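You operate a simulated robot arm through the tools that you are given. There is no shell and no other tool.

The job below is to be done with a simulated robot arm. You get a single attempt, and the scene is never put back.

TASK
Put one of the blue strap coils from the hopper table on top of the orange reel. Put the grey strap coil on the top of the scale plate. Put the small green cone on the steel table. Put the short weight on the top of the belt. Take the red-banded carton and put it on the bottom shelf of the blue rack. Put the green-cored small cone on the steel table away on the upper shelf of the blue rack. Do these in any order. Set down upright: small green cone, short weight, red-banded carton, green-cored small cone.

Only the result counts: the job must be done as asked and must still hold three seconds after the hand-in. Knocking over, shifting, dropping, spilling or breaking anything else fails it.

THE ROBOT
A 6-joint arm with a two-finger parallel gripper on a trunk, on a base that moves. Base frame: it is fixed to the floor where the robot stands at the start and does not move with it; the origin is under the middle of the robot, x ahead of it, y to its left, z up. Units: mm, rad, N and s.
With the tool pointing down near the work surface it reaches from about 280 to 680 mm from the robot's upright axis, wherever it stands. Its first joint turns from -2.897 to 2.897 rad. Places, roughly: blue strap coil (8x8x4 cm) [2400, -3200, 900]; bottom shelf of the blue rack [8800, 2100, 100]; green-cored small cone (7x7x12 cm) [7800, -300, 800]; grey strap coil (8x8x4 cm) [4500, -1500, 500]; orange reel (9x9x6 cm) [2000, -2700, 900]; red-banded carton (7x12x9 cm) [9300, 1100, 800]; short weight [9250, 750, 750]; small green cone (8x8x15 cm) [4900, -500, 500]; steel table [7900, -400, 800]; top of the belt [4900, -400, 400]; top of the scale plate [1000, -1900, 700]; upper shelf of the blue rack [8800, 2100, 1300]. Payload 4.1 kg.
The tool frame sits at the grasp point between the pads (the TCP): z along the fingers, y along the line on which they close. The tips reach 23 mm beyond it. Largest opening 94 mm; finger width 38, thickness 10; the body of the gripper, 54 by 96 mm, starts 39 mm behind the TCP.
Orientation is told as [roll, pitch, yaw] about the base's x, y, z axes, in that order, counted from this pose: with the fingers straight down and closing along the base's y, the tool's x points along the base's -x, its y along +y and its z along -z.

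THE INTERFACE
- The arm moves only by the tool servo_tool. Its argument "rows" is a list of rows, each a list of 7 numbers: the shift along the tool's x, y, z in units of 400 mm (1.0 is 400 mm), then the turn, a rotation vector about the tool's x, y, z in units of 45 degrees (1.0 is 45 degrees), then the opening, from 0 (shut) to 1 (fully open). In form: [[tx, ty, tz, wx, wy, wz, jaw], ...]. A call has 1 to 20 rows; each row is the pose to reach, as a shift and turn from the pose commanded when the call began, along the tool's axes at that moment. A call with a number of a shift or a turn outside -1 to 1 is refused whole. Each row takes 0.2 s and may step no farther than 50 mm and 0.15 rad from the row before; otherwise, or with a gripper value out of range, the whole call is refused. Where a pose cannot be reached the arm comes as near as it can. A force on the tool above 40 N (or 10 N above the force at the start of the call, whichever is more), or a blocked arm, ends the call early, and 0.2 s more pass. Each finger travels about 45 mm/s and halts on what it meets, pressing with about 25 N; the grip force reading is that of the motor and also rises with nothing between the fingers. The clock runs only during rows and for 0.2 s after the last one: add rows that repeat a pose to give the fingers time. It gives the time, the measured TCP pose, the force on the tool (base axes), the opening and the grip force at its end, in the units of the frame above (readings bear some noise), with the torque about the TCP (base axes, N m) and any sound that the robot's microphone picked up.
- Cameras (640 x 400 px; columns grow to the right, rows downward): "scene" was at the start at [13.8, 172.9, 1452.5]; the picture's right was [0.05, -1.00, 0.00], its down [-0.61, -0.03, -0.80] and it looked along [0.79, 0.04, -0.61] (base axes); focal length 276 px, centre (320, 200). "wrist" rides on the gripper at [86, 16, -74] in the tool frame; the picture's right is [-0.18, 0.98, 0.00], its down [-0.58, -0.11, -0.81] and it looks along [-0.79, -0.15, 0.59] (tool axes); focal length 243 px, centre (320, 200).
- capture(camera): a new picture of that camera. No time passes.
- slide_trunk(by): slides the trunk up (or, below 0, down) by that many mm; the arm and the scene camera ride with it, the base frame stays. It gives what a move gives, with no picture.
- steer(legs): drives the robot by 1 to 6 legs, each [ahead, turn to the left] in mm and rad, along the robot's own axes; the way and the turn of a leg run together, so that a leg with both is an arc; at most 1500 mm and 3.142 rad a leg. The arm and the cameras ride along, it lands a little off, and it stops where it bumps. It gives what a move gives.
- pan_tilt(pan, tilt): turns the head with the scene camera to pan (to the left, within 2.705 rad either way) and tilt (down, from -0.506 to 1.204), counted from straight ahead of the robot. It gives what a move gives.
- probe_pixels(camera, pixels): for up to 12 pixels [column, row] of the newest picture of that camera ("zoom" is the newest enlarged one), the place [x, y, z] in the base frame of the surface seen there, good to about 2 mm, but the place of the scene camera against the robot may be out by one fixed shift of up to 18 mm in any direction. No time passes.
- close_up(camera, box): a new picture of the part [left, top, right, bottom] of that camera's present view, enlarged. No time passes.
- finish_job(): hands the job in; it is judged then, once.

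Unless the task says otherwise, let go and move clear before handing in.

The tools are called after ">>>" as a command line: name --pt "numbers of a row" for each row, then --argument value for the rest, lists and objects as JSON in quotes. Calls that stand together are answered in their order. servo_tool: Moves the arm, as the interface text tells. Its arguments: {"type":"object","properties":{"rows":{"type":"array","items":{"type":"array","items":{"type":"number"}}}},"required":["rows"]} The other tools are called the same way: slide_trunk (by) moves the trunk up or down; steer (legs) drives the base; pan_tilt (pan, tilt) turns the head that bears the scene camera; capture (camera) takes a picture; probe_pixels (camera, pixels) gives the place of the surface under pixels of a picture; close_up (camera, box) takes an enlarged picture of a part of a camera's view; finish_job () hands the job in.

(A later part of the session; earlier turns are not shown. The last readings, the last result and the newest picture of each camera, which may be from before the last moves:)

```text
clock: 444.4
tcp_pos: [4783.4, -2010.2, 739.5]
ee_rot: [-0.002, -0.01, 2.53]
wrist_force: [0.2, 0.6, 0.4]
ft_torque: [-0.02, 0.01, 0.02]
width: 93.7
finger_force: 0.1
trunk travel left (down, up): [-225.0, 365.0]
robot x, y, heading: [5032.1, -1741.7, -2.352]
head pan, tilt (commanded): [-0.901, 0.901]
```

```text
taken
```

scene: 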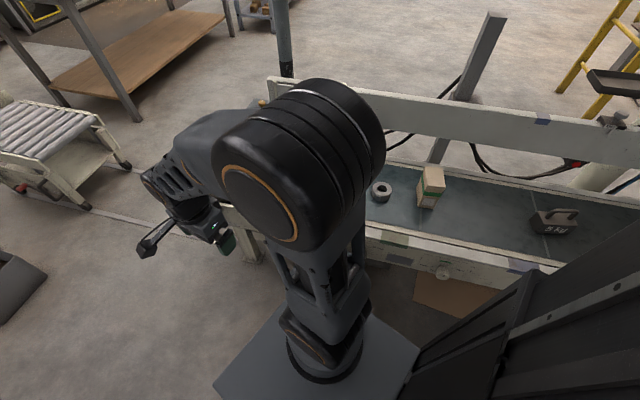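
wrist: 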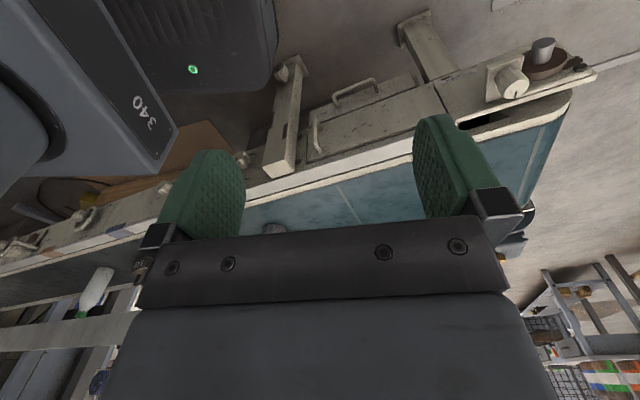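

Nothing on the belt has moved. I back away 150 mm, then turn to face the belt and creep forward.

>>> steer --legs '[[-160, 0], [0, -1.149], [50, 0]]'

>>> pan_tilt --pan 0.1 --tilt 0.8

>>> capture --camera "scene"

>>> capture --camera "wrist"

```text
clock: 449.2
tcp_pos: [4748.5, -1496.9, 739.0]
ee_rot: [-0.002, -0.008, 1.392]
wrist_force: [0.2, -0.4, 0.2]
ft_torque: [-0.01, 0.01, -0.01]
width: 94.1
finger_force: 0.0
trunk travel left (down, up): [-225.0, 365.0]
robot x, y, heading: [5100.1, -1615.4, 2.788]
head pan, tilt (commanded): [-0.901, 0.901]
```

```text
clock: 450.5
tcp_pos: [4748.0, -1497.8, 739.9]
ee_rot: [-0.002, -0.011, 1.391]
wrist_force: [0.1, -0.2, -0.7]
ft_torque: [-0.01, 0.01, -0.01]
width: 93.9
finger_force: 0.1
trunk travel left (down, up): [-225.0, 365.0]
robot x, y, heading: [5096.0, -1609.1, 2.793]
head pan, tilt (commanded): [0.099, 0.799]
```

```text
taken
```

scene: 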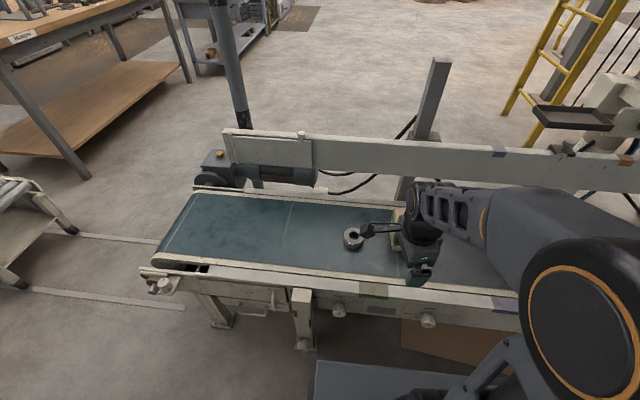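

```text
taken
```

wrist: 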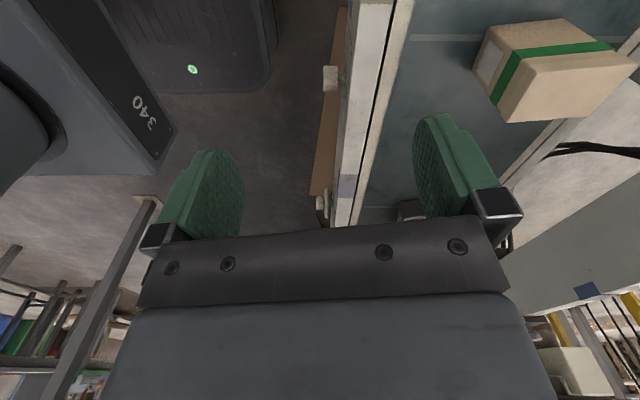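

The wrist camera faces north here; I'll turn the tool back in line with the robot so it sees the coil ahead.

>>> servo_tool --pt "0 0 0 0 0 -0.18 1" --pt "0 0 0 0 0 -0.36 1" --pt "0 0 0 0 0 -0.54 1" --pt "0 0 0 0 0 -0.72 1" --pt "0 0 0 0 0 -0.885 1" --pt "0 0 0 0 0 -0.885 1"

>>> servo_tool --pt "0 0 0 0 0 -0.18 1" --pt "0 0 0 0 0 -0.36 1" --pt "0 0 0 0 0 -0.54 1" --pt "0 0 0 0 0 -0.72 1" --pt "0 0 0 0 0 -0.885 1" --pt "0 0 0 0 0 -0.885 1"

>>> capture --camera "wrist"

```text
clock: 451.9
tcp_pos: [4748.1, -1496.5, 738.8]
ee_rot: [-0.007, -0.006, 2.088]
wrist_force: [0.4, -0.3, 1.0]
ft_torque: [0.0, 0.0, -0.01]
width: 93.7
finger_force: 0.0
trunk travel left (down, up): [-225.0, 365.0]
robot x, y, heading: [5098.9, -1609.9, 2.794]
head pan, tilt (commanded): [0.099, 0.799]
```

```text
clock: 453.3
tcp_pos: [4747.3, -1495.5, 739.5]
ee_rot: [-0.009, 0.001, 2.784]
wrist_force: [-0.1, 0.5, -0.1]
ft_torque: [-0.01, 0.02, 0.0]
width: 93.9
finger_force: 0.1
trunk travel left (down, up): [-225.0, 365.0]
robot x, y, heading: [5098.3, -1610.5, 2.791]
head pan, tilt (commanded): [0.099, 0.799]
```

```text
taken
```

wrist: 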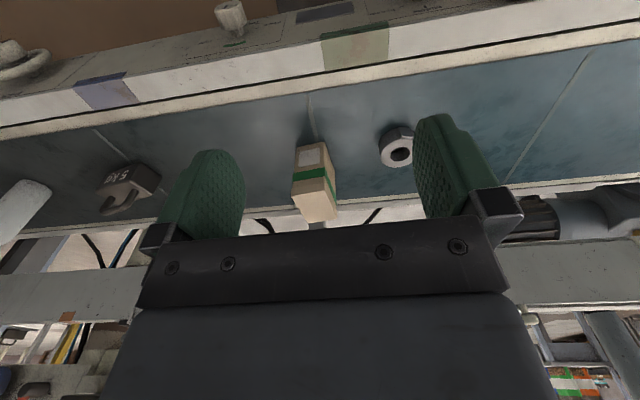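

The coil shows at (397,148). I'll probe its rim.

>>> close_up --camera "wrist" --box '[360, 110, 440, 180]'

>>> probe_pixels --camera "wrist" --pixels '[[385, 153], [412, 152], [398, 143], [400, 165], [390, 145], [408, 146], [392, 162], [410, 160], [380, 145], [397, 130], [330, 195], [318, 165]]'

```text
5.71 times, centred on (400, 145) of wrist
```

zoom: 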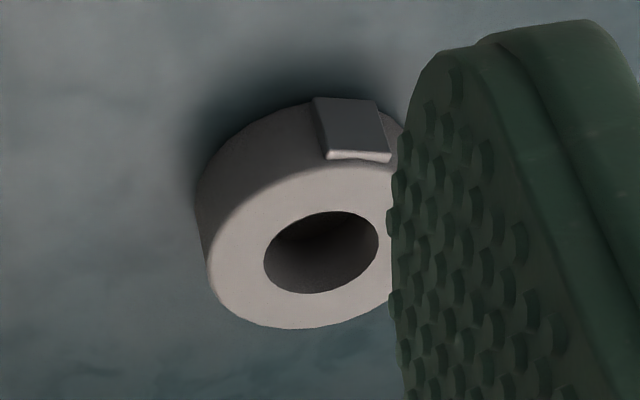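

```text
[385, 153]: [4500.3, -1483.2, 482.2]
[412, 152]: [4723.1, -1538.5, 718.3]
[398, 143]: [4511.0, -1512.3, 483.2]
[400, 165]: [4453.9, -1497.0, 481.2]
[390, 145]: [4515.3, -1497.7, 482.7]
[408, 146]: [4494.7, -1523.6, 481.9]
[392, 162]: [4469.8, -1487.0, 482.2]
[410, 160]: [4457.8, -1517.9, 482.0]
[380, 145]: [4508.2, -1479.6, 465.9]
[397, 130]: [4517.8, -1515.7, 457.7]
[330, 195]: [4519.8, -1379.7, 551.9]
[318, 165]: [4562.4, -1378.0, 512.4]
```

The coil's centre is about (4482,-1505), top z 482. I move above it and descend to z≈560 to check.

>>> servo_tool --pt "-0.102 0.0424 0 0 0 0 1" --pt "-0.204 0.0848 0 0 0 0 1" --pt "-0.306 0.127 0 0 0 0 1" --pt "-0.408 0.17 0 0 0 0 1" --pt "-0.51 0.212 0 0 0 0 1" --pt "-0.613 0.2543 0 0 0 0 1" --pt "-0.613 0.2543 0.1 0 0 0 1" --pt "-0.613 0.2543 0.2 0 0 0 1" --pt "-0.613 0.2543 0.3 0 0 0 1" --pt "-0.613 0.2543 0.4 0 0 0 1" --pt "-0.613 0.2543 0.45 0 0 0 1" --pt "-0.613 0.2543 0.45 0 0 0 1"

>>> capture --camera "wrist"

```text
clock: 455.9
tcp_pos: [4483.4, -1503.5, 557.7]
ee_rot: [-0.009, 0.0, 2.781]
wrist_force: [-1.2, 0.4, 0.9]
ft_torque: [-0.02, 0.01, -0.01]
width: 94.1
finger_force: 0.0
trunk travel left (down, up): [-225.0, 365.0]
robot x, y, heading: [5103.4, -1608.7, 2.797]
head pan, tilt (commanded): [0.099, 0.799]
```

```text
taken
```

wrist: 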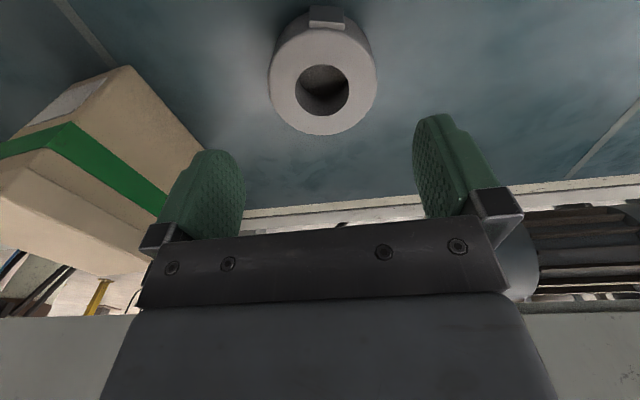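

>>> probe_pixels --camera "wrist" --pixels '[[200, 155], [205, 150], [170, 110], [130, 70], [322, 60], [322, 122], [282, 90], [365, 90], [160, 200], [330, 17]]'

```text
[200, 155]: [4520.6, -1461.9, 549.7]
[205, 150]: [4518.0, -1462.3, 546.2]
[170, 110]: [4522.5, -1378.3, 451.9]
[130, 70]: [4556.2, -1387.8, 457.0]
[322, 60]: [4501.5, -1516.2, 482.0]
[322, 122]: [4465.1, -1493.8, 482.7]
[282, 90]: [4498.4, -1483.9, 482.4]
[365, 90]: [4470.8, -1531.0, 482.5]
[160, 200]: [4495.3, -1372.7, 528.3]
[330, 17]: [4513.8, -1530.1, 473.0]
```

Centred and the carton is 74 mm away. I descend to z≈477 (tips 4 mm above the belt) and close.

>>> servo_tool --pt "0.003 0.0055 0.07 0 0 0 1" --pt "0.003 0.0055 0.14 0 0 0 1" --pt "0.003 0.0055 0.18 0 0 0 1" --pt "0.003 0.0055 0.2 0 0 0 1" --pt "0.003 0.0055 0.2 0 0 0 1"

>>> servo_tool --pt "0 0 0 0 0 0 0.85" --pt "0 0 0 0 0 0 0.7" --pt "0 0 0 0 0 0 0.6" --pt "0 0 0 0 0 0 0.6" --pt "0 0 0 0 0 0 0.6"

>>> capture --camera "wrist"

```text
clock: 457.1
tcp_pos: [4483.7, -1505.1, 479.0]
ee_rot: [-0.009, 0.0, 2.784]
wrist_force: [-0.6, -0.3, 0.5]
ft_torque: [0.02, 0.0, -0.03]
width: 94.3
finger_force: 0.0
trunk travel left (down, up): [-225.0, 365.0]
robot x, y, heading: [5097.7, -1609.2, 2.793]
head pan, tilt (commanded): [0.099, 0.799]
```

```text
clock: 458.3
tcp_pos: [4484.6, -1506.5, 478.1]
ee_rot: [-0.009, 0.0, 2.782]
wrist_force: [-0.6, -1.4, 0.5]
ft_torque: [-0.02, 0.0, 0.01]
width: 69.8
finger_force: 24.6
trunk travel left (down, up): [-225.0, 365.0]
robot x, y, heading: [5099.1, -1609.6, 2.79]
head pan, tilt (commanded): [0.099, 0.799]
```

```text
taken
```

wrist: 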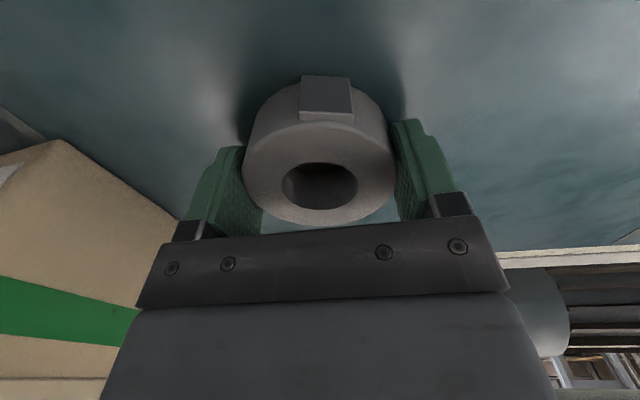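

Gripped (69.8 mm). I lift and retract.

>>> servo_tool --pt "0 0 -0.05 0 0 0 0.6" --pt "0 0 -0.15 0 0 0 0.6" --pt "0 0 -0.25 0 0 0 0.6" --pt "0 0 -0.35 0 0 0 0.6" --pt "0 0 -0.45 0 0 0 0.6" --pt "0.1 -0.02 -0.5 0 0 0 0.6" --pt "0.2 -0.04 -0.5 0 0 0 0.6" --pt "0.3 -0.06 -0.5 0 0 0 0.6" --pt "0.4 -0.08 -0.5 0 0 0 0.6" --pt "0.5 -0.1 -0.5 0 0 0 0.6" --pt "0.6 -0.12 -0.5 0 0 0 0.6" --pt "0.6 -0.12 -0.5 0 0 0 0.6"

>>> slide_trunk --by 350

>>> capture --camera "wrist"

>>> capture --camera "scene"

```text
clock: 460.9
tcp_pos: [4724.6, -1546.2, 679.5]
ee_rot: [-0.01, 0.001, 2.783]
wrist_force: [-0.7, -0.7, -1.0]
ft_torque: [0.01, -0.01, -0.04]
width: 70.2
finger_force: 24.7
trunk travel left (down, up): [-225.0, 365.0]
robot x, y, heading: [5098.9, -1609.7, 2.792]
head pan, tilt (commanded): [0.099, 0.799]
```

```text
clock: 464.3
tcp_pos: [4724.1, -1546.5, 1030.0]
ee_rot: [-0.009, -0.001, 2.782]
wrist_force: [-0.6, 0.4, -0.9]
ft_torque: [0.01, 0.01, -0.03]
width: 70.0
finger_force: 24.9
trunk travel left (down, up): [-575.0, 15.0]
robot x, y, heading: [5097.9, -1611.4, 2.793]
head pan, tilt (commanded): [0.099, 0.799]
```

```text
taken
```

wrist: 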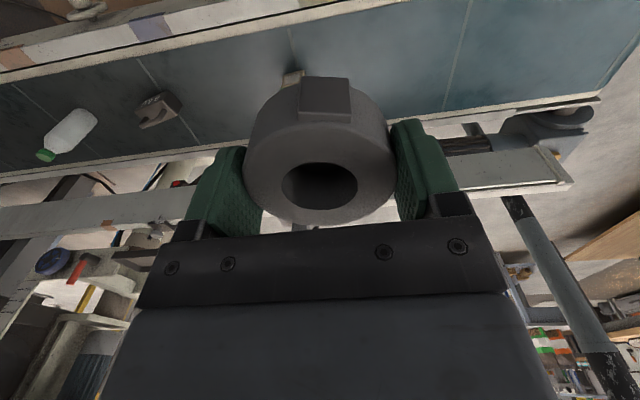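

```text
taken
```

scene: 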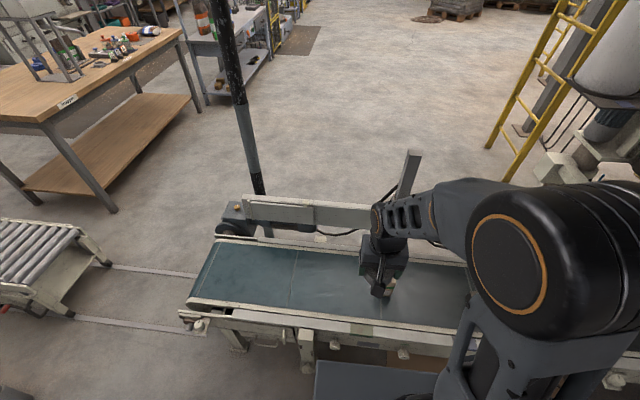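

The coil is held. I back off the belt and drive through the corridor towards the scale bench.

>>> steer --legs '[[-60, 0], [0, 1.499], [1160, 0], [0, -1.414]]'

>>> pan_tilt --pan 0.0 --tilt 0.6

>>> capture --camera "scene"

```text
clock: 477.9
tcp_pos: [4307.1, -2671.5, 1029.9]
ee_rot: [-0.01, 0.0, 2.886]
wrist_force: [0.3, 0.7, -0.4]
ft_torque: [-0.02, -0.02, 0.03]
width: 69.8
finger_force: 25.2
trunk travel left (down, up): [-575.0, 15.0]
robot x, y, heading: [4684.8, -2697.7, 2.896]
head pan, tilt (commanded): [0.099, 0.799]
```

```text
clock: 478.7
tcp_pos: [4307.0, -2672.3, 1029.2]
ee_rot: [-0.008, 0.0, 2.886]
wrist_force: [-0.2, 0.4, -0.4]
ft_torque: [-0.01, 0.0, 0.02]
width: 69.5
finger_force: 25.2
trunk travel left (down, up): [-575.0, 15.0]
robot x, y, heading: [4682.8, -2694.6, 2.896]
head pan, tilt (commanded): [0.0, 0.6]
```

```text
taken
```

scene: 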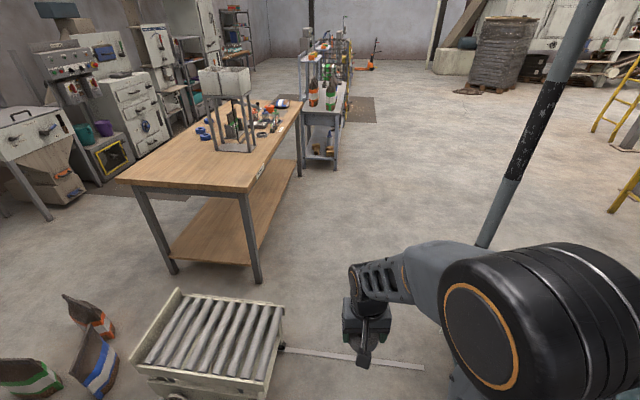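

The hopper table with its frame stands ahead left. I go on along the aisle to about (2300,-1400).

>>> steer --legs '[[0, -0.022], [1383, 0], [0, -0.457], [1400, 0], [0, 0.5]]'

>>> pan_tilt --pan 0.3 --tilt 0.5

>>> capture --camera "scene"

```text
clock: 495.2
tcp_pos: [1945.7, -1348.5, 1030.2]
ee_rot: [-0.01, -0.001, 2.887]
wrist_force: [0.1, -0.9, -0.7]
ft_torque: [0.02, 0.05, 0.0]
width: 69.7
finger_force: 24.7
trunk travel left (down, up): [-575.0, 15.0]
robot x, y, heading: [2323.6, -1371.9, 2.893]
head pan, tilt (commanded): [0.0, 0.6]
```

```text
clock: 496.0
tcp_pos: [1946.5, -1348.4, 1031.2]
ee_rot: [-0.01, 0.001, 2.887]
wrist_force: [-1.3, -0.6, -0.9]
ft_torque: [-0.01, 0.01, 0.02]
width: 69.4
finger_force: 25.1
trunk travel left (down, up): [-575.0, 15.0]
robot x, y, heading: [2325.3, -1370.1, 2.89]
head pan, tilt (commanded): [0.3, 0.499]
```

```text
taken
```

scene: 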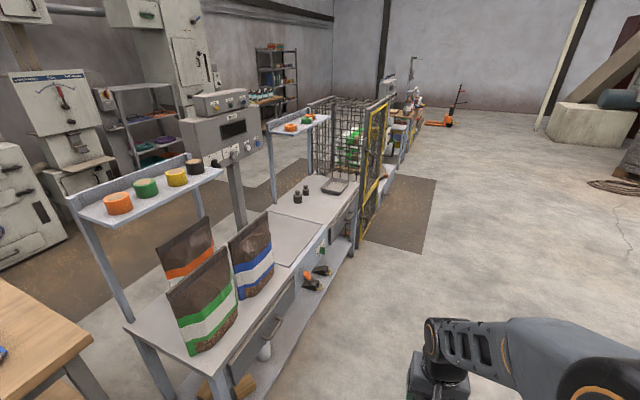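

>>> close_up --camera "scene" --box '[180, 130, 400, 290]'

>>> probe_pixels --camera "scene" --pixels '[[290, 235], [280, 258], [318, 228], [300, 212], [270, 235], [325, 205], [350, 225], [290, 270], [215, 385], [240, 200], [355, 250], [300, 250]]'

```text
2.50 times, centred on (290, 210) of scene
```

zoom: 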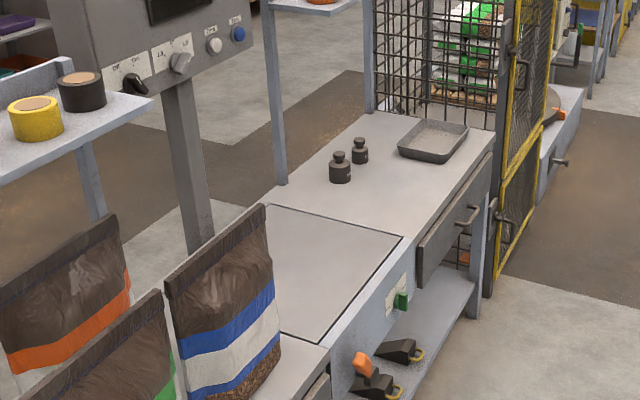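

```text
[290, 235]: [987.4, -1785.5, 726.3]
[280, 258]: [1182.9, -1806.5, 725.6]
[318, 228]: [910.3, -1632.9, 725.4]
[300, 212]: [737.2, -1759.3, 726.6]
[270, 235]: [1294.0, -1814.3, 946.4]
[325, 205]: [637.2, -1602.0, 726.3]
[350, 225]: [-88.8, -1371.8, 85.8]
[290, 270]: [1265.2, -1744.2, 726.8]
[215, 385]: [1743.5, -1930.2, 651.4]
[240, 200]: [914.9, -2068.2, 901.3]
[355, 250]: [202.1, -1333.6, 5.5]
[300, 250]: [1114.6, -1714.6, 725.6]
```

The plate's front edge runs from about (880,-1625) to (1250,-1745). I drive to a stance near (1204,-1278) facing the bench.

>>> steer --legs '[[0, 0.168], [1125, 0], [0, 1.325]]'

>>> pan_tilt --pan 0.1 --tilt 0.7

>>> capture --camera "scene"

>>> capture --camera "wrist"

```text
clock: 505.7
tcp_pos: [1156.5, -1657.0, 1029.7]
ee_rot: [-0.009, 0.001, -1.913]
wrist_force: [-0.2, -0.4, -1.6]
ft_torque: [0.01, 0.0, -0.05]
width: 69.4
finger_force: 24.8
trunk travel left (down, up): [-575.0, 15.0]
robot x, y, heading: [1210.9, -1282.0, -1.9]
head pan, tilt (commanded): [0.3, 0.499]
```

```text
clock: 506.4
tcp_pos: [1157.1, -1654.5, 1030.4]
ee_rot: [-0.01, 0.0, -1.911]
wrist_force: [0.4, 0.2, -0.5]
ft_torque: [-0.01, 0.0, 0.04]
width: 69.4
finger_force: 24.8
trunk travel left (down, up): [-575.0, 15.0]
robot x, y, heading: [1210.6, -1281.6, -1.9]
head pan, tilt (commanded): [0.099, 0.7]
```

```text
taken
```

scene: 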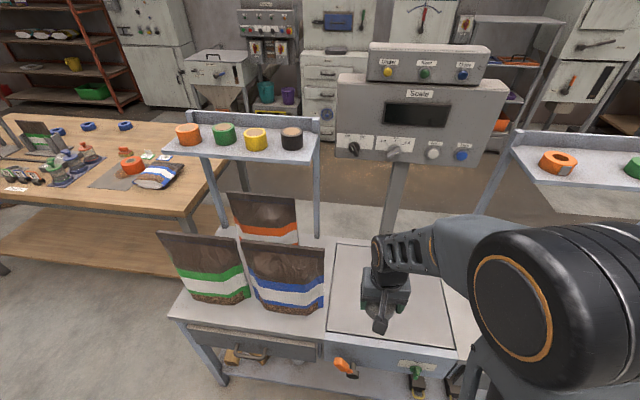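

```text
taken
```

wrist: 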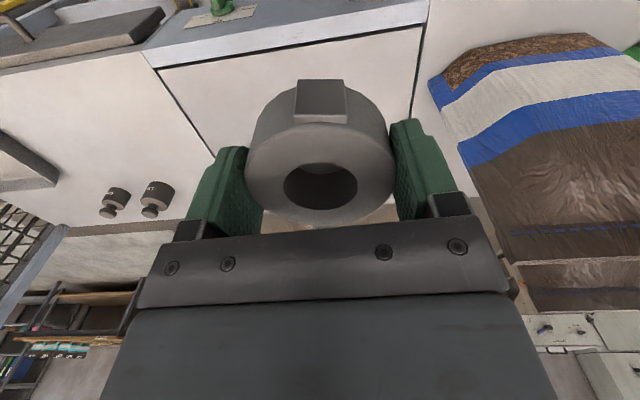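

The scale plate is right below (scene 327–455, 243–345). I'll probe the plate with the wrist camera.

>>> probe_pixels --camera "wrist" --pixels '[[162, 72], [420, 30], [412, 118], [210, 148], [230, 100], [400, 80], [300, 60], [200, 100], [150, 120], [440, 130], [115, 200], [470, 100]]'

>>> probe_pixels --camera "scene" --pixels '[[340, 250], [328, 328], [450, 342], [390, 310], [345, 300], [425, 320], [131, 162], [124, 126], [87, 127], [55, 133], [320, 290], [400, 330]]'

```text
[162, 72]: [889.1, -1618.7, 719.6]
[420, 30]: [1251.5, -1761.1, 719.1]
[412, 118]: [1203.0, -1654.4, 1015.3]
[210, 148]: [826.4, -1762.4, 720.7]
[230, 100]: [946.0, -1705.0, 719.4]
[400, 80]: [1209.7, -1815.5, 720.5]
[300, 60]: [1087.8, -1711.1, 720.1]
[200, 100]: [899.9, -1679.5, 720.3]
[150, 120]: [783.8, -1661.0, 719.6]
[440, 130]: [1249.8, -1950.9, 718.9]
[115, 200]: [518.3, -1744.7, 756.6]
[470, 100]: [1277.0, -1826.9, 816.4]
```

```text
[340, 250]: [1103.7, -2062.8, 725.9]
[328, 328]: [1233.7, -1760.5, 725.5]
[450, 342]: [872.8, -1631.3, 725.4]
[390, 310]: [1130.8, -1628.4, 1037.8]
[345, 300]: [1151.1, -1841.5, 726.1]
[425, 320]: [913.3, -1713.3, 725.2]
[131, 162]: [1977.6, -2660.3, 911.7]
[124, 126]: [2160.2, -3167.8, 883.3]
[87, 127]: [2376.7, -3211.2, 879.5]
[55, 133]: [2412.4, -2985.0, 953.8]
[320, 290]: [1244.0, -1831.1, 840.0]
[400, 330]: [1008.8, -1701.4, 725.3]
```

The plate is at z≈720, centre about (1000,-1850). I move over (1020,-1820) and lower to just above the plate.

>>> servo_tool --pt "-0.1 -0.037 0 0 0 0 0.6" --pt "-0.2 -0.074 0 0 0 0 0.6" --pt "-0.3 -0.111 0 0 0 0 0.6" --pt "-0.4 -0.148 0 0 0 0 0.6" --pt "-0.503 -0.185 0 0 0 0 0.6" --pt "-0.503 -0.185 0.1 0 0 0 0.6" --pt "-0.503 -0.185 0.2 0 0 0 0.6" --pt "-0.503 -0.185 0.3 0 0 0 0.6" --pt "-0.503 -0.185 0.4 0 0 0 0.6" --pt "-0.503 -0.185 0.5 0 0 0 0.6" --pt "-0.503 -0.185 0.6 0 0 0 0.6" --pt "-0.503 -0.185 0.68 0 0 0 0.6" --pt "-0.503 -0.185 0.68 0 0 0 0.6"

>>> capture --camera "wrist"

>>> capture --camera "scene"

```text
clock: 509.2
tcp_pos: [1017.1, -1820.3, 758.1]
ee_rot: [-0.008, 0.0, -1.911]
wrist_force: [0.3, -0.4, -1.0]
ft_torque: [0.0, 0.02, 0.01]
width: 69.2
finger_force: 25.0
trunk travel left (down, up): [-575.0, 15.0]
robot x, y, heading: [1205.7, -1282.1, -1.903]
head pan, tilt (commanded): [0.099, 0.7]
```

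```text
taken
```

wrist: 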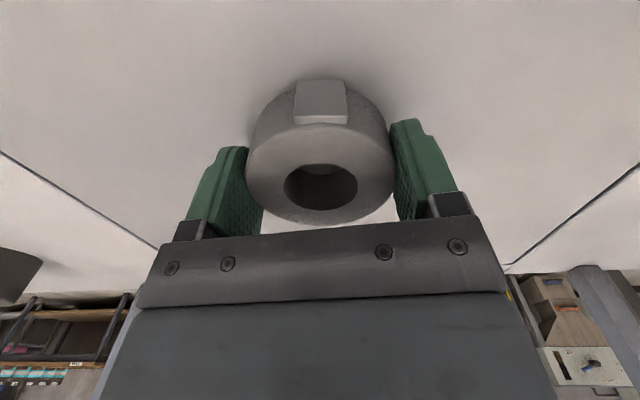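

```text
taken
```

scene: 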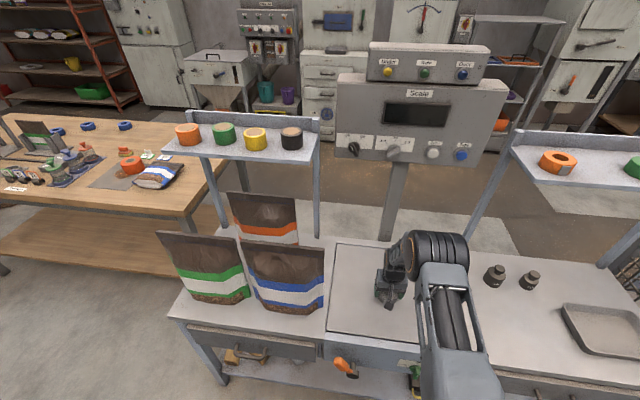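

The coil hangs ~9 mm above the plate. I lower to contact.

>>> servo_tool --pt "0 0 0.01 0 0 0 0.6" --pt "0 0 0.017 0 0 0 0.6" --pt "0 0 0.022 0 0 0 0.6" --pt "0 0 0.027 0 0 0 0.6" --pt "0 0 0.032 0 0 0 0.6" --pt "0 0 0.032 0 0 0 0.6"

```text
clock: 510.6
tcp_pos: [1017.2, -1821.2, 747.8]
ee_rot: [-0.009, -0.005, -1.912]
wrist_force: [0.9, -0.6, 21.8]
ft_torque: [-0.1, -0.03, -0.1]
width: 69.6
finger_force: 25.4
trunk travel left (down, up): [-575.0, 15.0]
robot x, y, heading: [1211.1, -1281.5, -1.898]
head pan, tilt (commanded): [0.099, 0.7]
```

Contact at z=747.8. I ease off, open, and rise.

>>> servo_tool --pt "0 0 -0.006 0 0 0 0.6" --pt "0 0 -0.006 0 0 0 0.8" --pt "0 0 -0.006 0 0 0 0.95" --pt "0 0 -0.006 0 0 0 1" --pt "0 0 -0.006 0 0 0 1" --pt "0 0 -0.1 0 0 0 1" --pt "0 0 -0.2 0 0 0 1" --pt "0 0 -0.3 0 0 0 1" --pt "0 0 -0.4 0 0 0 1" --pt "0 0 -0.5 0 0 0 1" --pt "0 0 -0.6 0 0 0 1" --pt "0 0 -0.6 0 0 0 1"

>>> capture --camera "wrist"

>>> capture --camera "scene"

```text
clock: 513.2
tcp_pos: [1019.1, -1820.2, 984.8]
ee_rot: [-0.007, 0.002, -1.912]
wrist_force: [0.7, -1.0, -0.5]
ft_torque: [0.0, 0.01, 0.0]
width: 94.2
finger_force: 0.0
trunk travel left (down, up): [-575.0, 15.0]
robot x, y, heading: [1211.5, -1279.4, -1.907]
head pan, tilt (commanded): [0.099, 0.7]
```

```text
taken
```

wrist: 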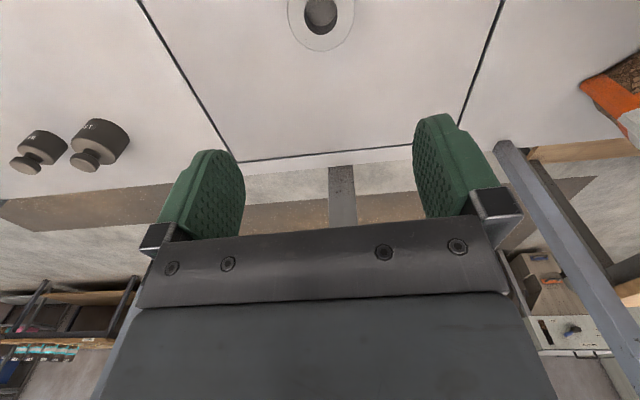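

```text
taken
```

scene: 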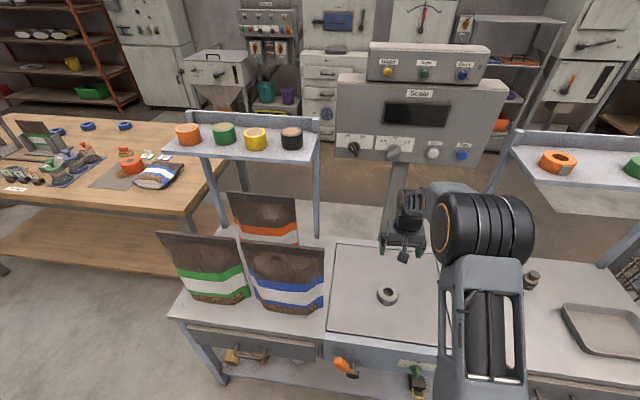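

The grey coil lies on the scale plate. I retract and look closely at the hopper table for the blue coils and orange reel.

>>> servo_tool --pt "0.1 0 -0.05 0 0 0 1" --pt "0.2 0 -0.1 0 0 0 1" --pt "0.3 0 -0.1 0 0 0 1" --pt "0.4 0 -0.1 0 0 0 1" --pt "0.5 0 -0.1 0 0 0 1" --pt "0.5 0 -0.1 0 0 0 1"

>>> pan_tilt --pan 0.6 --tilt 0.5

>>> capture --camera "scene"

>>> close_up --camera "scene" --box '[180, 120, 420, 270]'

```text
clock: 514.6
tcp_pos: [1086.0, -1631.0, 1025.8]
ee_rot: [-0.009, -0.002, -1.911]
wrist_force: [0.0, -0.1, 0.1]
ft_torque: [0.0, 0.01, -0.03]
width: 93.8
finger_force: 0.0
trunk travel left (down, up): [-575.0, 15.0]
robot x, y, heading: [1209.3, -1280.6, -1.901]
head pan, tilt (commanded): [0.099, 0.7]
```

```text
clock: 515.6
tcp_pos: [1085.4, -1632.7, 1026.4]
ee_rot: [-0.008, -0.001, -1.911]
wrist_force: [-0.1, 0.1, -1.7]
ft_torque: [0.0, -0.01, -0.01]
width: 94.2
finger_force: 0.1
trunk travel left (down, up): [-575.0, 15.0]
robot x, y, heading: [1209.2, -1282.5, -1.901]
head pan, tilt (commanded): [0.6, 0.499]
```

```text
taken
```

scene: 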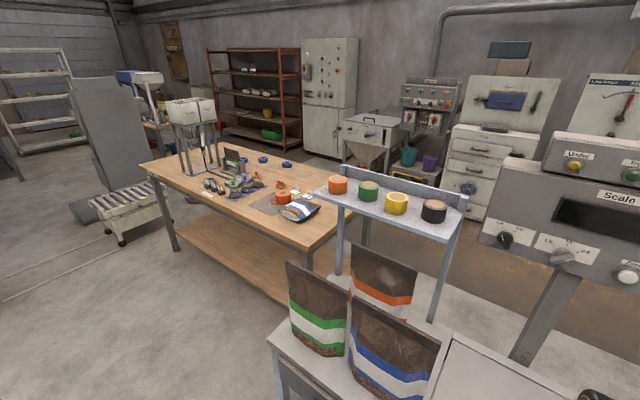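

```text
2.67 times, centred on (300, 195) of scene
```

zoom: 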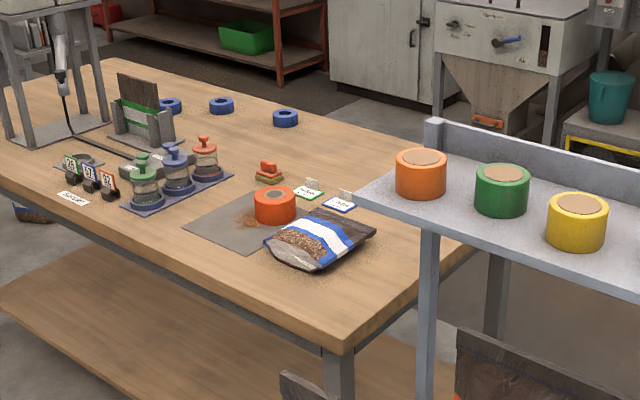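

>>> probe_pixels --camera "zoom" --pixels '[[345, 345], [470, 250], [200, 285], [100, 230], [275, 192], [262, 215], [170, 103], [221, 103], [286, 116], [300, 150], [330, 245], [210, 225]]'

>>> probe_pixels --camera "scene" --pixels '[[150, 180], [175, 248], [310, 260], [330, 225], [350, 235], [195, 130], [280, 345], [400, 320], [240, 150], [160, 160], [330, 280], [120, 250]]'

```text
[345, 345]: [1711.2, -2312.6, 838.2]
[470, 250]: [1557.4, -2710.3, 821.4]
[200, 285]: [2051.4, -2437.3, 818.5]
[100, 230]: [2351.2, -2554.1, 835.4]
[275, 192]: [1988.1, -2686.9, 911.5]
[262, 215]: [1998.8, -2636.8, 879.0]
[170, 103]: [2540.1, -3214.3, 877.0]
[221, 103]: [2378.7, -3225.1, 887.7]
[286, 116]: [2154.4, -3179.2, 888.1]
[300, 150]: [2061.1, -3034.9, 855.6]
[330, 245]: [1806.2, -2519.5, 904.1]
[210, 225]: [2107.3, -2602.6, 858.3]
```

```text
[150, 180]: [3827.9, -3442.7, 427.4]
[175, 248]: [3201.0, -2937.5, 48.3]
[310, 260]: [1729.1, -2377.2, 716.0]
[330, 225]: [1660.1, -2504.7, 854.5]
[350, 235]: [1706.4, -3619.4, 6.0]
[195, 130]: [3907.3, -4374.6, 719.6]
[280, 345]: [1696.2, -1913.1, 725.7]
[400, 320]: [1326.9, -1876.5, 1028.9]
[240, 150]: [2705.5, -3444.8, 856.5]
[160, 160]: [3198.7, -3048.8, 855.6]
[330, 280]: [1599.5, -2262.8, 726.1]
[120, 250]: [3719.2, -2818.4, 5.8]
```

The hopper table's front edge runs (1711,-2313)–(3152,-2910), top z≈850; the orange reel is 233 mm from the front edge and the blue coils are far back. I'll drive to its front near the eastern coil and examine the reach.

>>> steer --legs '[[0, 1.792], [1097, 0], [0, -0.982], [1196, 0], [0, -0.874]]'

>>> pan_tilt --pan 0.0 --tilt 0.6

>>> capture --camera "scene"

>>> capture --camera "wrist"

```text
clock: 535.4
tcp_pos: [2797.7, -2812.2, 1026.6]
ee_rot: [-0.006, 0.0, -1.736]
wrist_force: [8.1, -2.1, -2.2]
ft_torque: [0.21, 0.36, 0.37]
width: 93.9
finger_force: 0.2
trunk travel left (down, up): [-575.0, 15.0]
robot x, y, heading: [2865.0, -2445.1, -1.741]
head pan, tilt (commanded): [0.6, 0.499]
stopped in leg 5: the force on the tool passed its limit at 97 N (the readings are from after the stop); the commanded pose is now the measured one
```

```text
clock: 536.4
tcp_pos: [2796.8, -2812.3, 1025.0]
ee_rot: [-0.008, -0.001, -1.739]
wrist_force: [10.7, -3.4, -3.1]
ft_torque: [0.23, 0.41, 0.49]
width: 93.7
finger_force: 0.0
trunk travel left (down, up): [-575.0, 15.0]
robot x, y, heading: [2863.2, -2448.9, -1.749]
head pan, tilt (commanded): [0.0, 0.6]
```

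```text
taken
```

scene: 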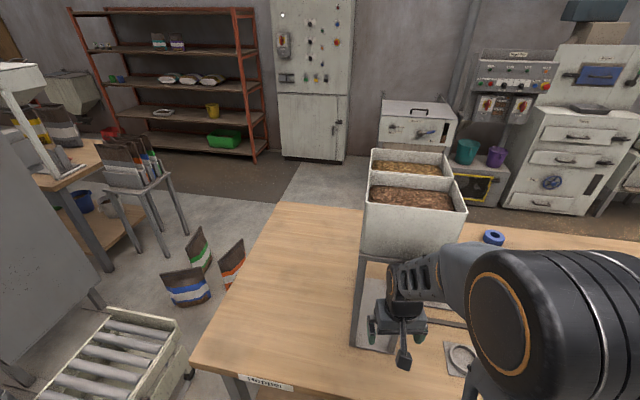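

```text
taken
```

wrist: 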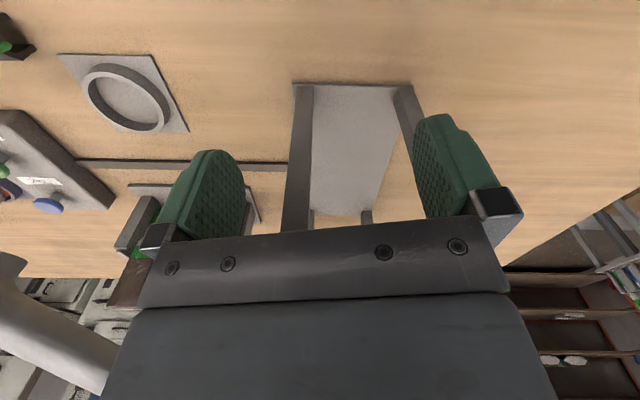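

The turn swept the gripper into the hopper stand's leg (force +x). I immediately turn back left to release contact.

>>> steer --legs '[[0, 0.2]]'

>>> capture --camera "wrist"

>>> capture --camera "scene"

```text
clock: 537.5
tcp_pos: [2872.8, -2817.4, 1026.4]
ee_rot: [-0.004, 0.0, -1.538]
wrist_force: [-0.5, 1.1, 0.0]
ft_torque: [0.01, 0.03, 0.02]
width: 93.8
finger_force: 0.0
trunk travel left (down, up): [-575.0, 15.0]
robot x, y, heading: [2862.6, -2442.9, -1.548]
head pan, tilt (commanded): [0.0, 0.6]
```

```text
taken
```

wrist: 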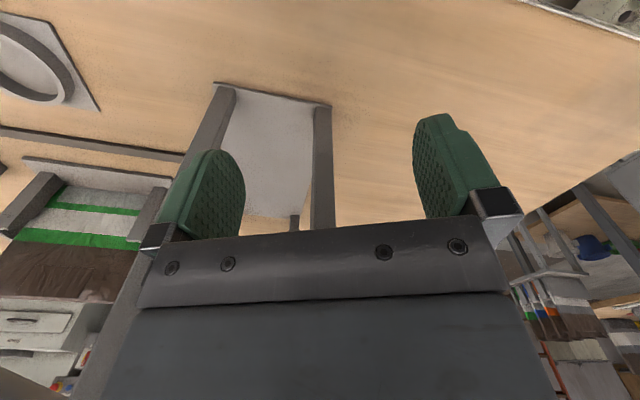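

```text
taken
```

scene: 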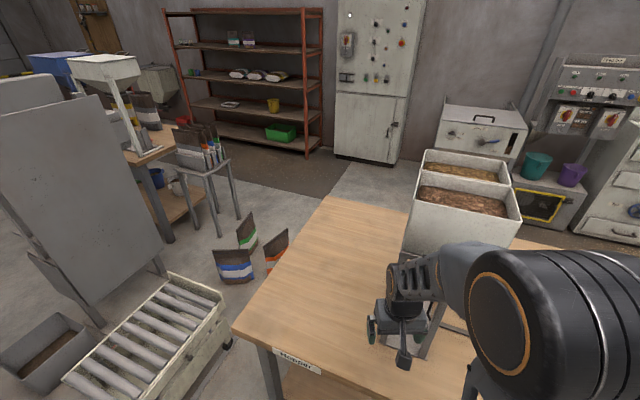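

Contact is released. I back straight away from the table and inspect the stand.

>>> steer --legs '[[-300, 0]]'

>>> slide_trunk --by 15

>>> pan_tilt --pan -0.25 --tilt 0.6

>>> capture --camera "scene"

>>> close_up --camera "scene" --box '[240, 120, 560, 320]'

```text
clock: 539.6
tcp_pos: [2862.5, -2517.9, 1026.2]
ee_rot: [-0.004, -0.002, -1.538]
wrist_force: [0.4, -0.2, -0.5]
ft_torque: [0.02, 0.0, 0.0]
width: 94.2
finger_force: 0.0
trunk travel left (down, up): [-575.0, 15.0]
robot x, y, heading: [2859.8, -2148.3, -1.549]
head pan, tilt (commanded): [0.0, 0.6]
```

```text
clock: 540.2
tcp_pos: [2863.3, -2518.6, 1041.0]
ee_rot: [-0.004, 0.002, -1.538]
wrist_force: [-0.3, 0.1, 0.3]
ft_torque: [0.01, 0.0, -0.03]
width: 93.9
finger_force: 0.0
trunk travel left (down, up): [-590.0, 0.0]
robot x, y, heading: [2858.9, -2145.4, -1.546]
head pan, tilt (commanded): [0.0, 0.6]
```

```text
clock: 541.0
tcp_pos: [2863.9, -2519.8, 1041.3]
ee_rot: [-0.007, 0.001, -1.537]
wrist_force: [-0.3, 0.5, 1.1]
ft_torque: [0.02, 0.02, -0.01]
width: 93.6
finger_force: 0.0
trunk travel left (down, up): [-590.0, 0.0]
robot x, y, heading: [2855.9, -2145.2, -1.543]
head pan, tilt (commanded): [-0.25, 0.6]
```

```text
taken
```

scene: 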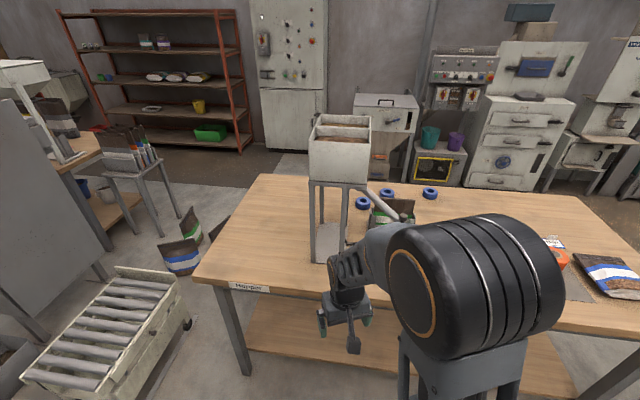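

```text
2.00 times, centred on (400, 220) of scene
```

zoom: 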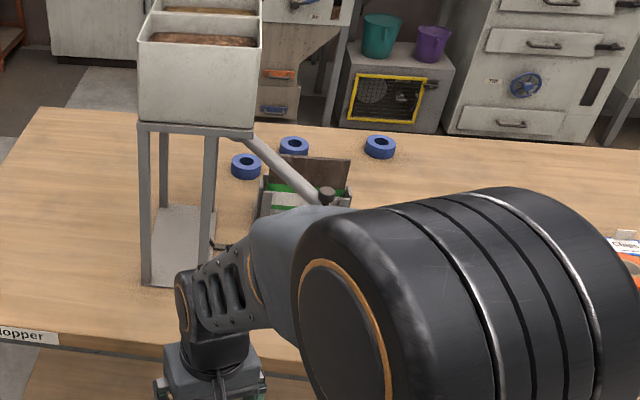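

The hopper stand still stands. I'll probe its feet and base plate to see whether it is still square with the table.

>>> probe_pixels --camera "zoom" --pixels '[[145, 280], [203, 283], [155, 208], [208, 206], [180, 240], [142, 125], [252, 132], [100, 340], [250, 352], [40, 110], [140, 60], [258, 62]]'

>>> close_up --camera "scene" --box '[270, 100, 430, 280]'

```text
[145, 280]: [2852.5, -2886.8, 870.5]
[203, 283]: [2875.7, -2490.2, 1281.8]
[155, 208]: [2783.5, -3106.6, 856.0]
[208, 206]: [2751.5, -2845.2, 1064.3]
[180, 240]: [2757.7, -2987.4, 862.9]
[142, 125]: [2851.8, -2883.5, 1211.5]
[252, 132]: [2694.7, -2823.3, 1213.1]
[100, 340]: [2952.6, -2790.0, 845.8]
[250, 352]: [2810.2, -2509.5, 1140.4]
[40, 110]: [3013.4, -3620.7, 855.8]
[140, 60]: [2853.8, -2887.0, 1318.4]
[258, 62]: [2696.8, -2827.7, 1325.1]
```

```text
2.22 times, centred on (350, 190) of scene
```

zoom: 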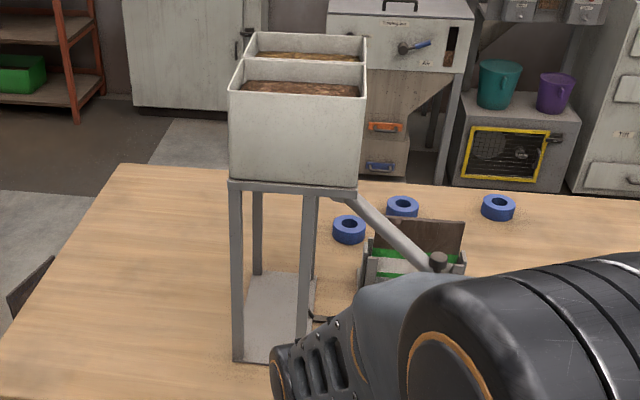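

The stand's face is still square with the table (-0.366 vs -0.371 rad), so it did not move. Now I probe the three blue coils and the table edges.

>>> probe_pixels --camera "zoom" --pixels '[[349, 216], [336, 225], [362, 224], [349, 240], [402, 198], [390, 204], [415, 203], [497, 197], [485, 204], [510, 204], [440, 260], [375, 270]]'

>>> probe_pixels --camera "scene" --pixels '[[240, 180], [198, 275], [560, 190], [620, 200], [230, 285], [300, 180], [240, 370], [500, 185], [270, 330], [290, 340], [540, 350], [560, 270]]'

```text
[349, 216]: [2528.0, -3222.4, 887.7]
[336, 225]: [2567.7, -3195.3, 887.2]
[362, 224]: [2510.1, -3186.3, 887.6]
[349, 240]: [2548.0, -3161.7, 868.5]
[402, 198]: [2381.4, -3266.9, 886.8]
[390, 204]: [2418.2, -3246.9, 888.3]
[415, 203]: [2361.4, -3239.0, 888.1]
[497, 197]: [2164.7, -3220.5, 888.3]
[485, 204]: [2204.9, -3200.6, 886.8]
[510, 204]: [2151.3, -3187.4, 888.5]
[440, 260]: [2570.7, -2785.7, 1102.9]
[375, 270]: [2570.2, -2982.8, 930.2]
```

```text
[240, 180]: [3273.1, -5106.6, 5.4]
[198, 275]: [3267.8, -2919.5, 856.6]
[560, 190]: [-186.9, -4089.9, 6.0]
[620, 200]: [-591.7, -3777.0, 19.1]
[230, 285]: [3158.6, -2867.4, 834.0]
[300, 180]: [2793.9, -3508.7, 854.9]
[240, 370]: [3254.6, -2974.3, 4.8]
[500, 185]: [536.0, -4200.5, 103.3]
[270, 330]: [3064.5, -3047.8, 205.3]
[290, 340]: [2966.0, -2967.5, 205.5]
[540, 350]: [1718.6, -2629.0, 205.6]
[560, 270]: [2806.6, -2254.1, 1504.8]
```

The coils' depths from the front edge are 520–650 mm, so the south side may be needed. I'll probe the surroundings south of the cart and cabinet for a way in.

>>> probe_pixels --camera "scene" --pixels '[[163, 235], [183, 218], [120, 205], [135, 225], [100, 150], [180, 262], [195, 225], [222, 225], [185, 320], [60, 300], [100, 275], [240, 150]]'

>>> pan_tilt --pan 0.45 --tilt 0.5

>>> capture --camera "scene"

```text
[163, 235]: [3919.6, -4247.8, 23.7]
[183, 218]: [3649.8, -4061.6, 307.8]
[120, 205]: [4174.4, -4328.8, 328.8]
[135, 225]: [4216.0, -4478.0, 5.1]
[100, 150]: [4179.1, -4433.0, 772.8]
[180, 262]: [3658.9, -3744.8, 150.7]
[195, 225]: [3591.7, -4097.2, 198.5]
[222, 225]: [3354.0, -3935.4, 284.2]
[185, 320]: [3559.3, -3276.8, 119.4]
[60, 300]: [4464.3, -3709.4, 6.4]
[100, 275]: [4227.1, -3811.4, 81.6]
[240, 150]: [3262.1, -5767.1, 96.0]
```

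```text
clock: 542.0
tcp_pos: [2864.0, -2519.7, 1041.6]
ee_rot: [-0.005, -0.002, -1.537]
wrist_force: [0.3, 0.3, -0.8]
ft_torque: [0.0, 0.0, -0.01]
width: 94.0
finger_force: 0.0
trunk travel left (down, up): [-590.0, 0.0]
robot x, y, heading: [2857.9, -2145.6, -1.54]
head pan, tilt (commanded): [0.45, 0.499]
```

```text
taken
```

scene: 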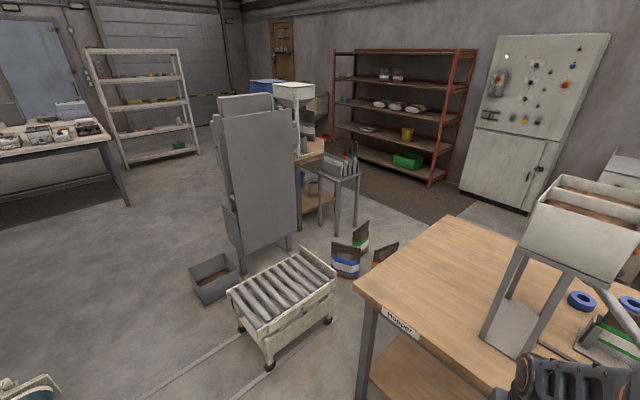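

>>> probe_pixels --camera "scene" --pixels '[[470, 190], [527, 212], [432, 186], [449, 217], [440, 208], [420, 200], [345, 215], [385, 215], [205, 150], [225, 190], [310, 200], [350, 170]]'

>>> close_up --camera "scene" --box '[180, 60, 500, 260]'

```text
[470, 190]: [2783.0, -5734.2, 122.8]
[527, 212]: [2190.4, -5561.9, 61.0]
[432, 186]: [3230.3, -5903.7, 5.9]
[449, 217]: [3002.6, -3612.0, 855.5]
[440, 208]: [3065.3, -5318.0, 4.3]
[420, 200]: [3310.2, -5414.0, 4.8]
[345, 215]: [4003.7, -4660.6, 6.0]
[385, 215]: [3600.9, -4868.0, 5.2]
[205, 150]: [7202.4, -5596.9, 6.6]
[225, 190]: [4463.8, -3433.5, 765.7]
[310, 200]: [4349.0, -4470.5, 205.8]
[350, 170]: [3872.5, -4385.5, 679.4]
```

```text
2.00 times, centred on (340, 160) of scene
```

zoom: 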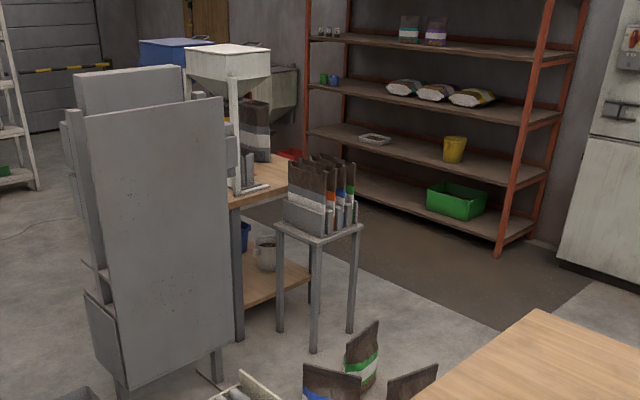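

The south side is spacious (wall units at y<-5500). I'll go round by the east: first to about (5250,-3150) and look south.

>>> steer --legs '[[0, 1.18], [525, 0], [0, 0.094], [1378, 0], [0, -0.415], [732, 0]]'

>>> pan_tilt --pan -0.4 --tilt 0.45

>>> capture --camera "scene"

```text
clock: 559.8
tcp_pos: [5495.0, -3459.9, 1041.3]
ee_rot: [-0.005, 0.0, -0.705]
wrist_force: [-0.4, -0.1, 0.2]
ft_torque: [-0.01, 0.01, -0.03]
width: 93.8
finger_force: 0.1
trunk travel left (down, up): [-590.0, 0.0]
robot x, y, heading: [5217.1, -3209.8, -0.713]
head pan, tilt (commanded): [0.45, 0.499]
```

```text
clock: 561.0
tcp_pos: [5493.6, -3459.0, 1040.9]
ee_rot: [-0.005, 0.001, -0.706]
wrist_force: [0.6, 1.2, -0.5]
ft_torque: [0.0, 0.01, 0.01]
width: 94.2
finger_force: 0.0
trunk travel left (down, up): [-590.0, 0.0]
robot x, y, heading: [5213.1, -3212.7, -0.712]
head pan, tilt (commanded): [-0.4, 0.45]
```

```text
taken
```

scene: 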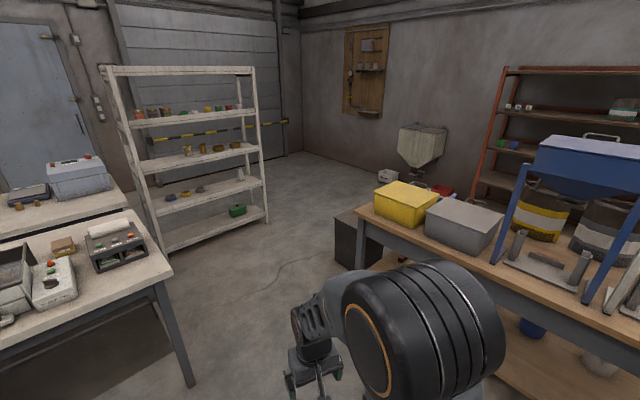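

>>> probe_pixels --camera "scene" --pixels '[[362, 212], [345, 265], [345, 215], [300, 190], [360, 175], [390, 180], [445, 192], [475, 195], [265, 222], [600, 330], [420, 190], [330, 160]]'

>>> close_up --camera "scene" --box '[300, 80, 620, 280]'

```text
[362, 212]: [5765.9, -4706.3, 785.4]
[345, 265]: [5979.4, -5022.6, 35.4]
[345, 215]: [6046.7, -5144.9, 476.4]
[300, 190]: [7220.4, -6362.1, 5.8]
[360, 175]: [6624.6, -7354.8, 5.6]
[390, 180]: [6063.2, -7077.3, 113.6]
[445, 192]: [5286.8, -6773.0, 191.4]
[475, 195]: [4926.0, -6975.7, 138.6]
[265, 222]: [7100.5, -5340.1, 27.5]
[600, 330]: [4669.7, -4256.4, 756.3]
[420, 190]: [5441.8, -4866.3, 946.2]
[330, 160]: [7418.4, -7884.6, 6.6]
```

```text
2.00 times, centred on (460, 180) of scene
```

zoom: 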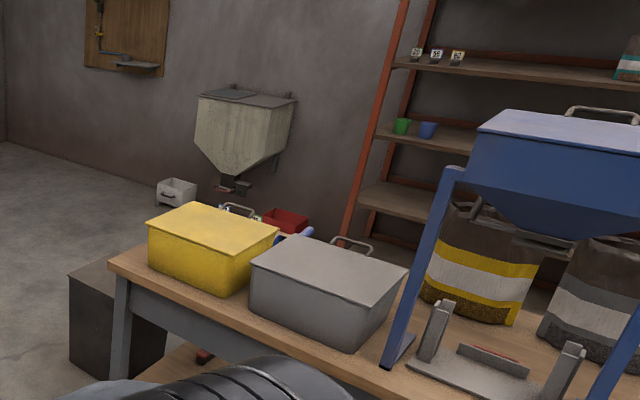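

>>> probe_pixels --camera "scene" --pixels '[[172, 270], [188, 380], [130, 240], [118, 190], [255, 215], [168, 250], [230, 280], [280, 330], [320, 240], [250, 300], [335, 225], [370, 260]]'

```text
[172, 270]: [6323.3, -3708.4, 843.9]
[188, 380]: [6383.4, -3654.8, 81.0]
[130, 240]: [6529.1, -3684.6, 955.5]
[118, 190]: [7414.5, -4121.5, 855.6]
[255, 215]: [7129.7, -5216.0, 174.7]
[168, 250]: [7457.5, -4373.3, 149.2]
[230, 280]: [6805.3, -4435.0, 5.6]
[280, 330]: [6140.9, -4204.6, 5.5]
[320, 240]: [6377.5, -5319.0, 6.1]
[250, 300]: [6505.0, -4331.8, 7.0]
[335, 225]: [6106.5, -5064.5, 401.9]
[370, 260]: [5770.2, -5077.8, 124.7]
```

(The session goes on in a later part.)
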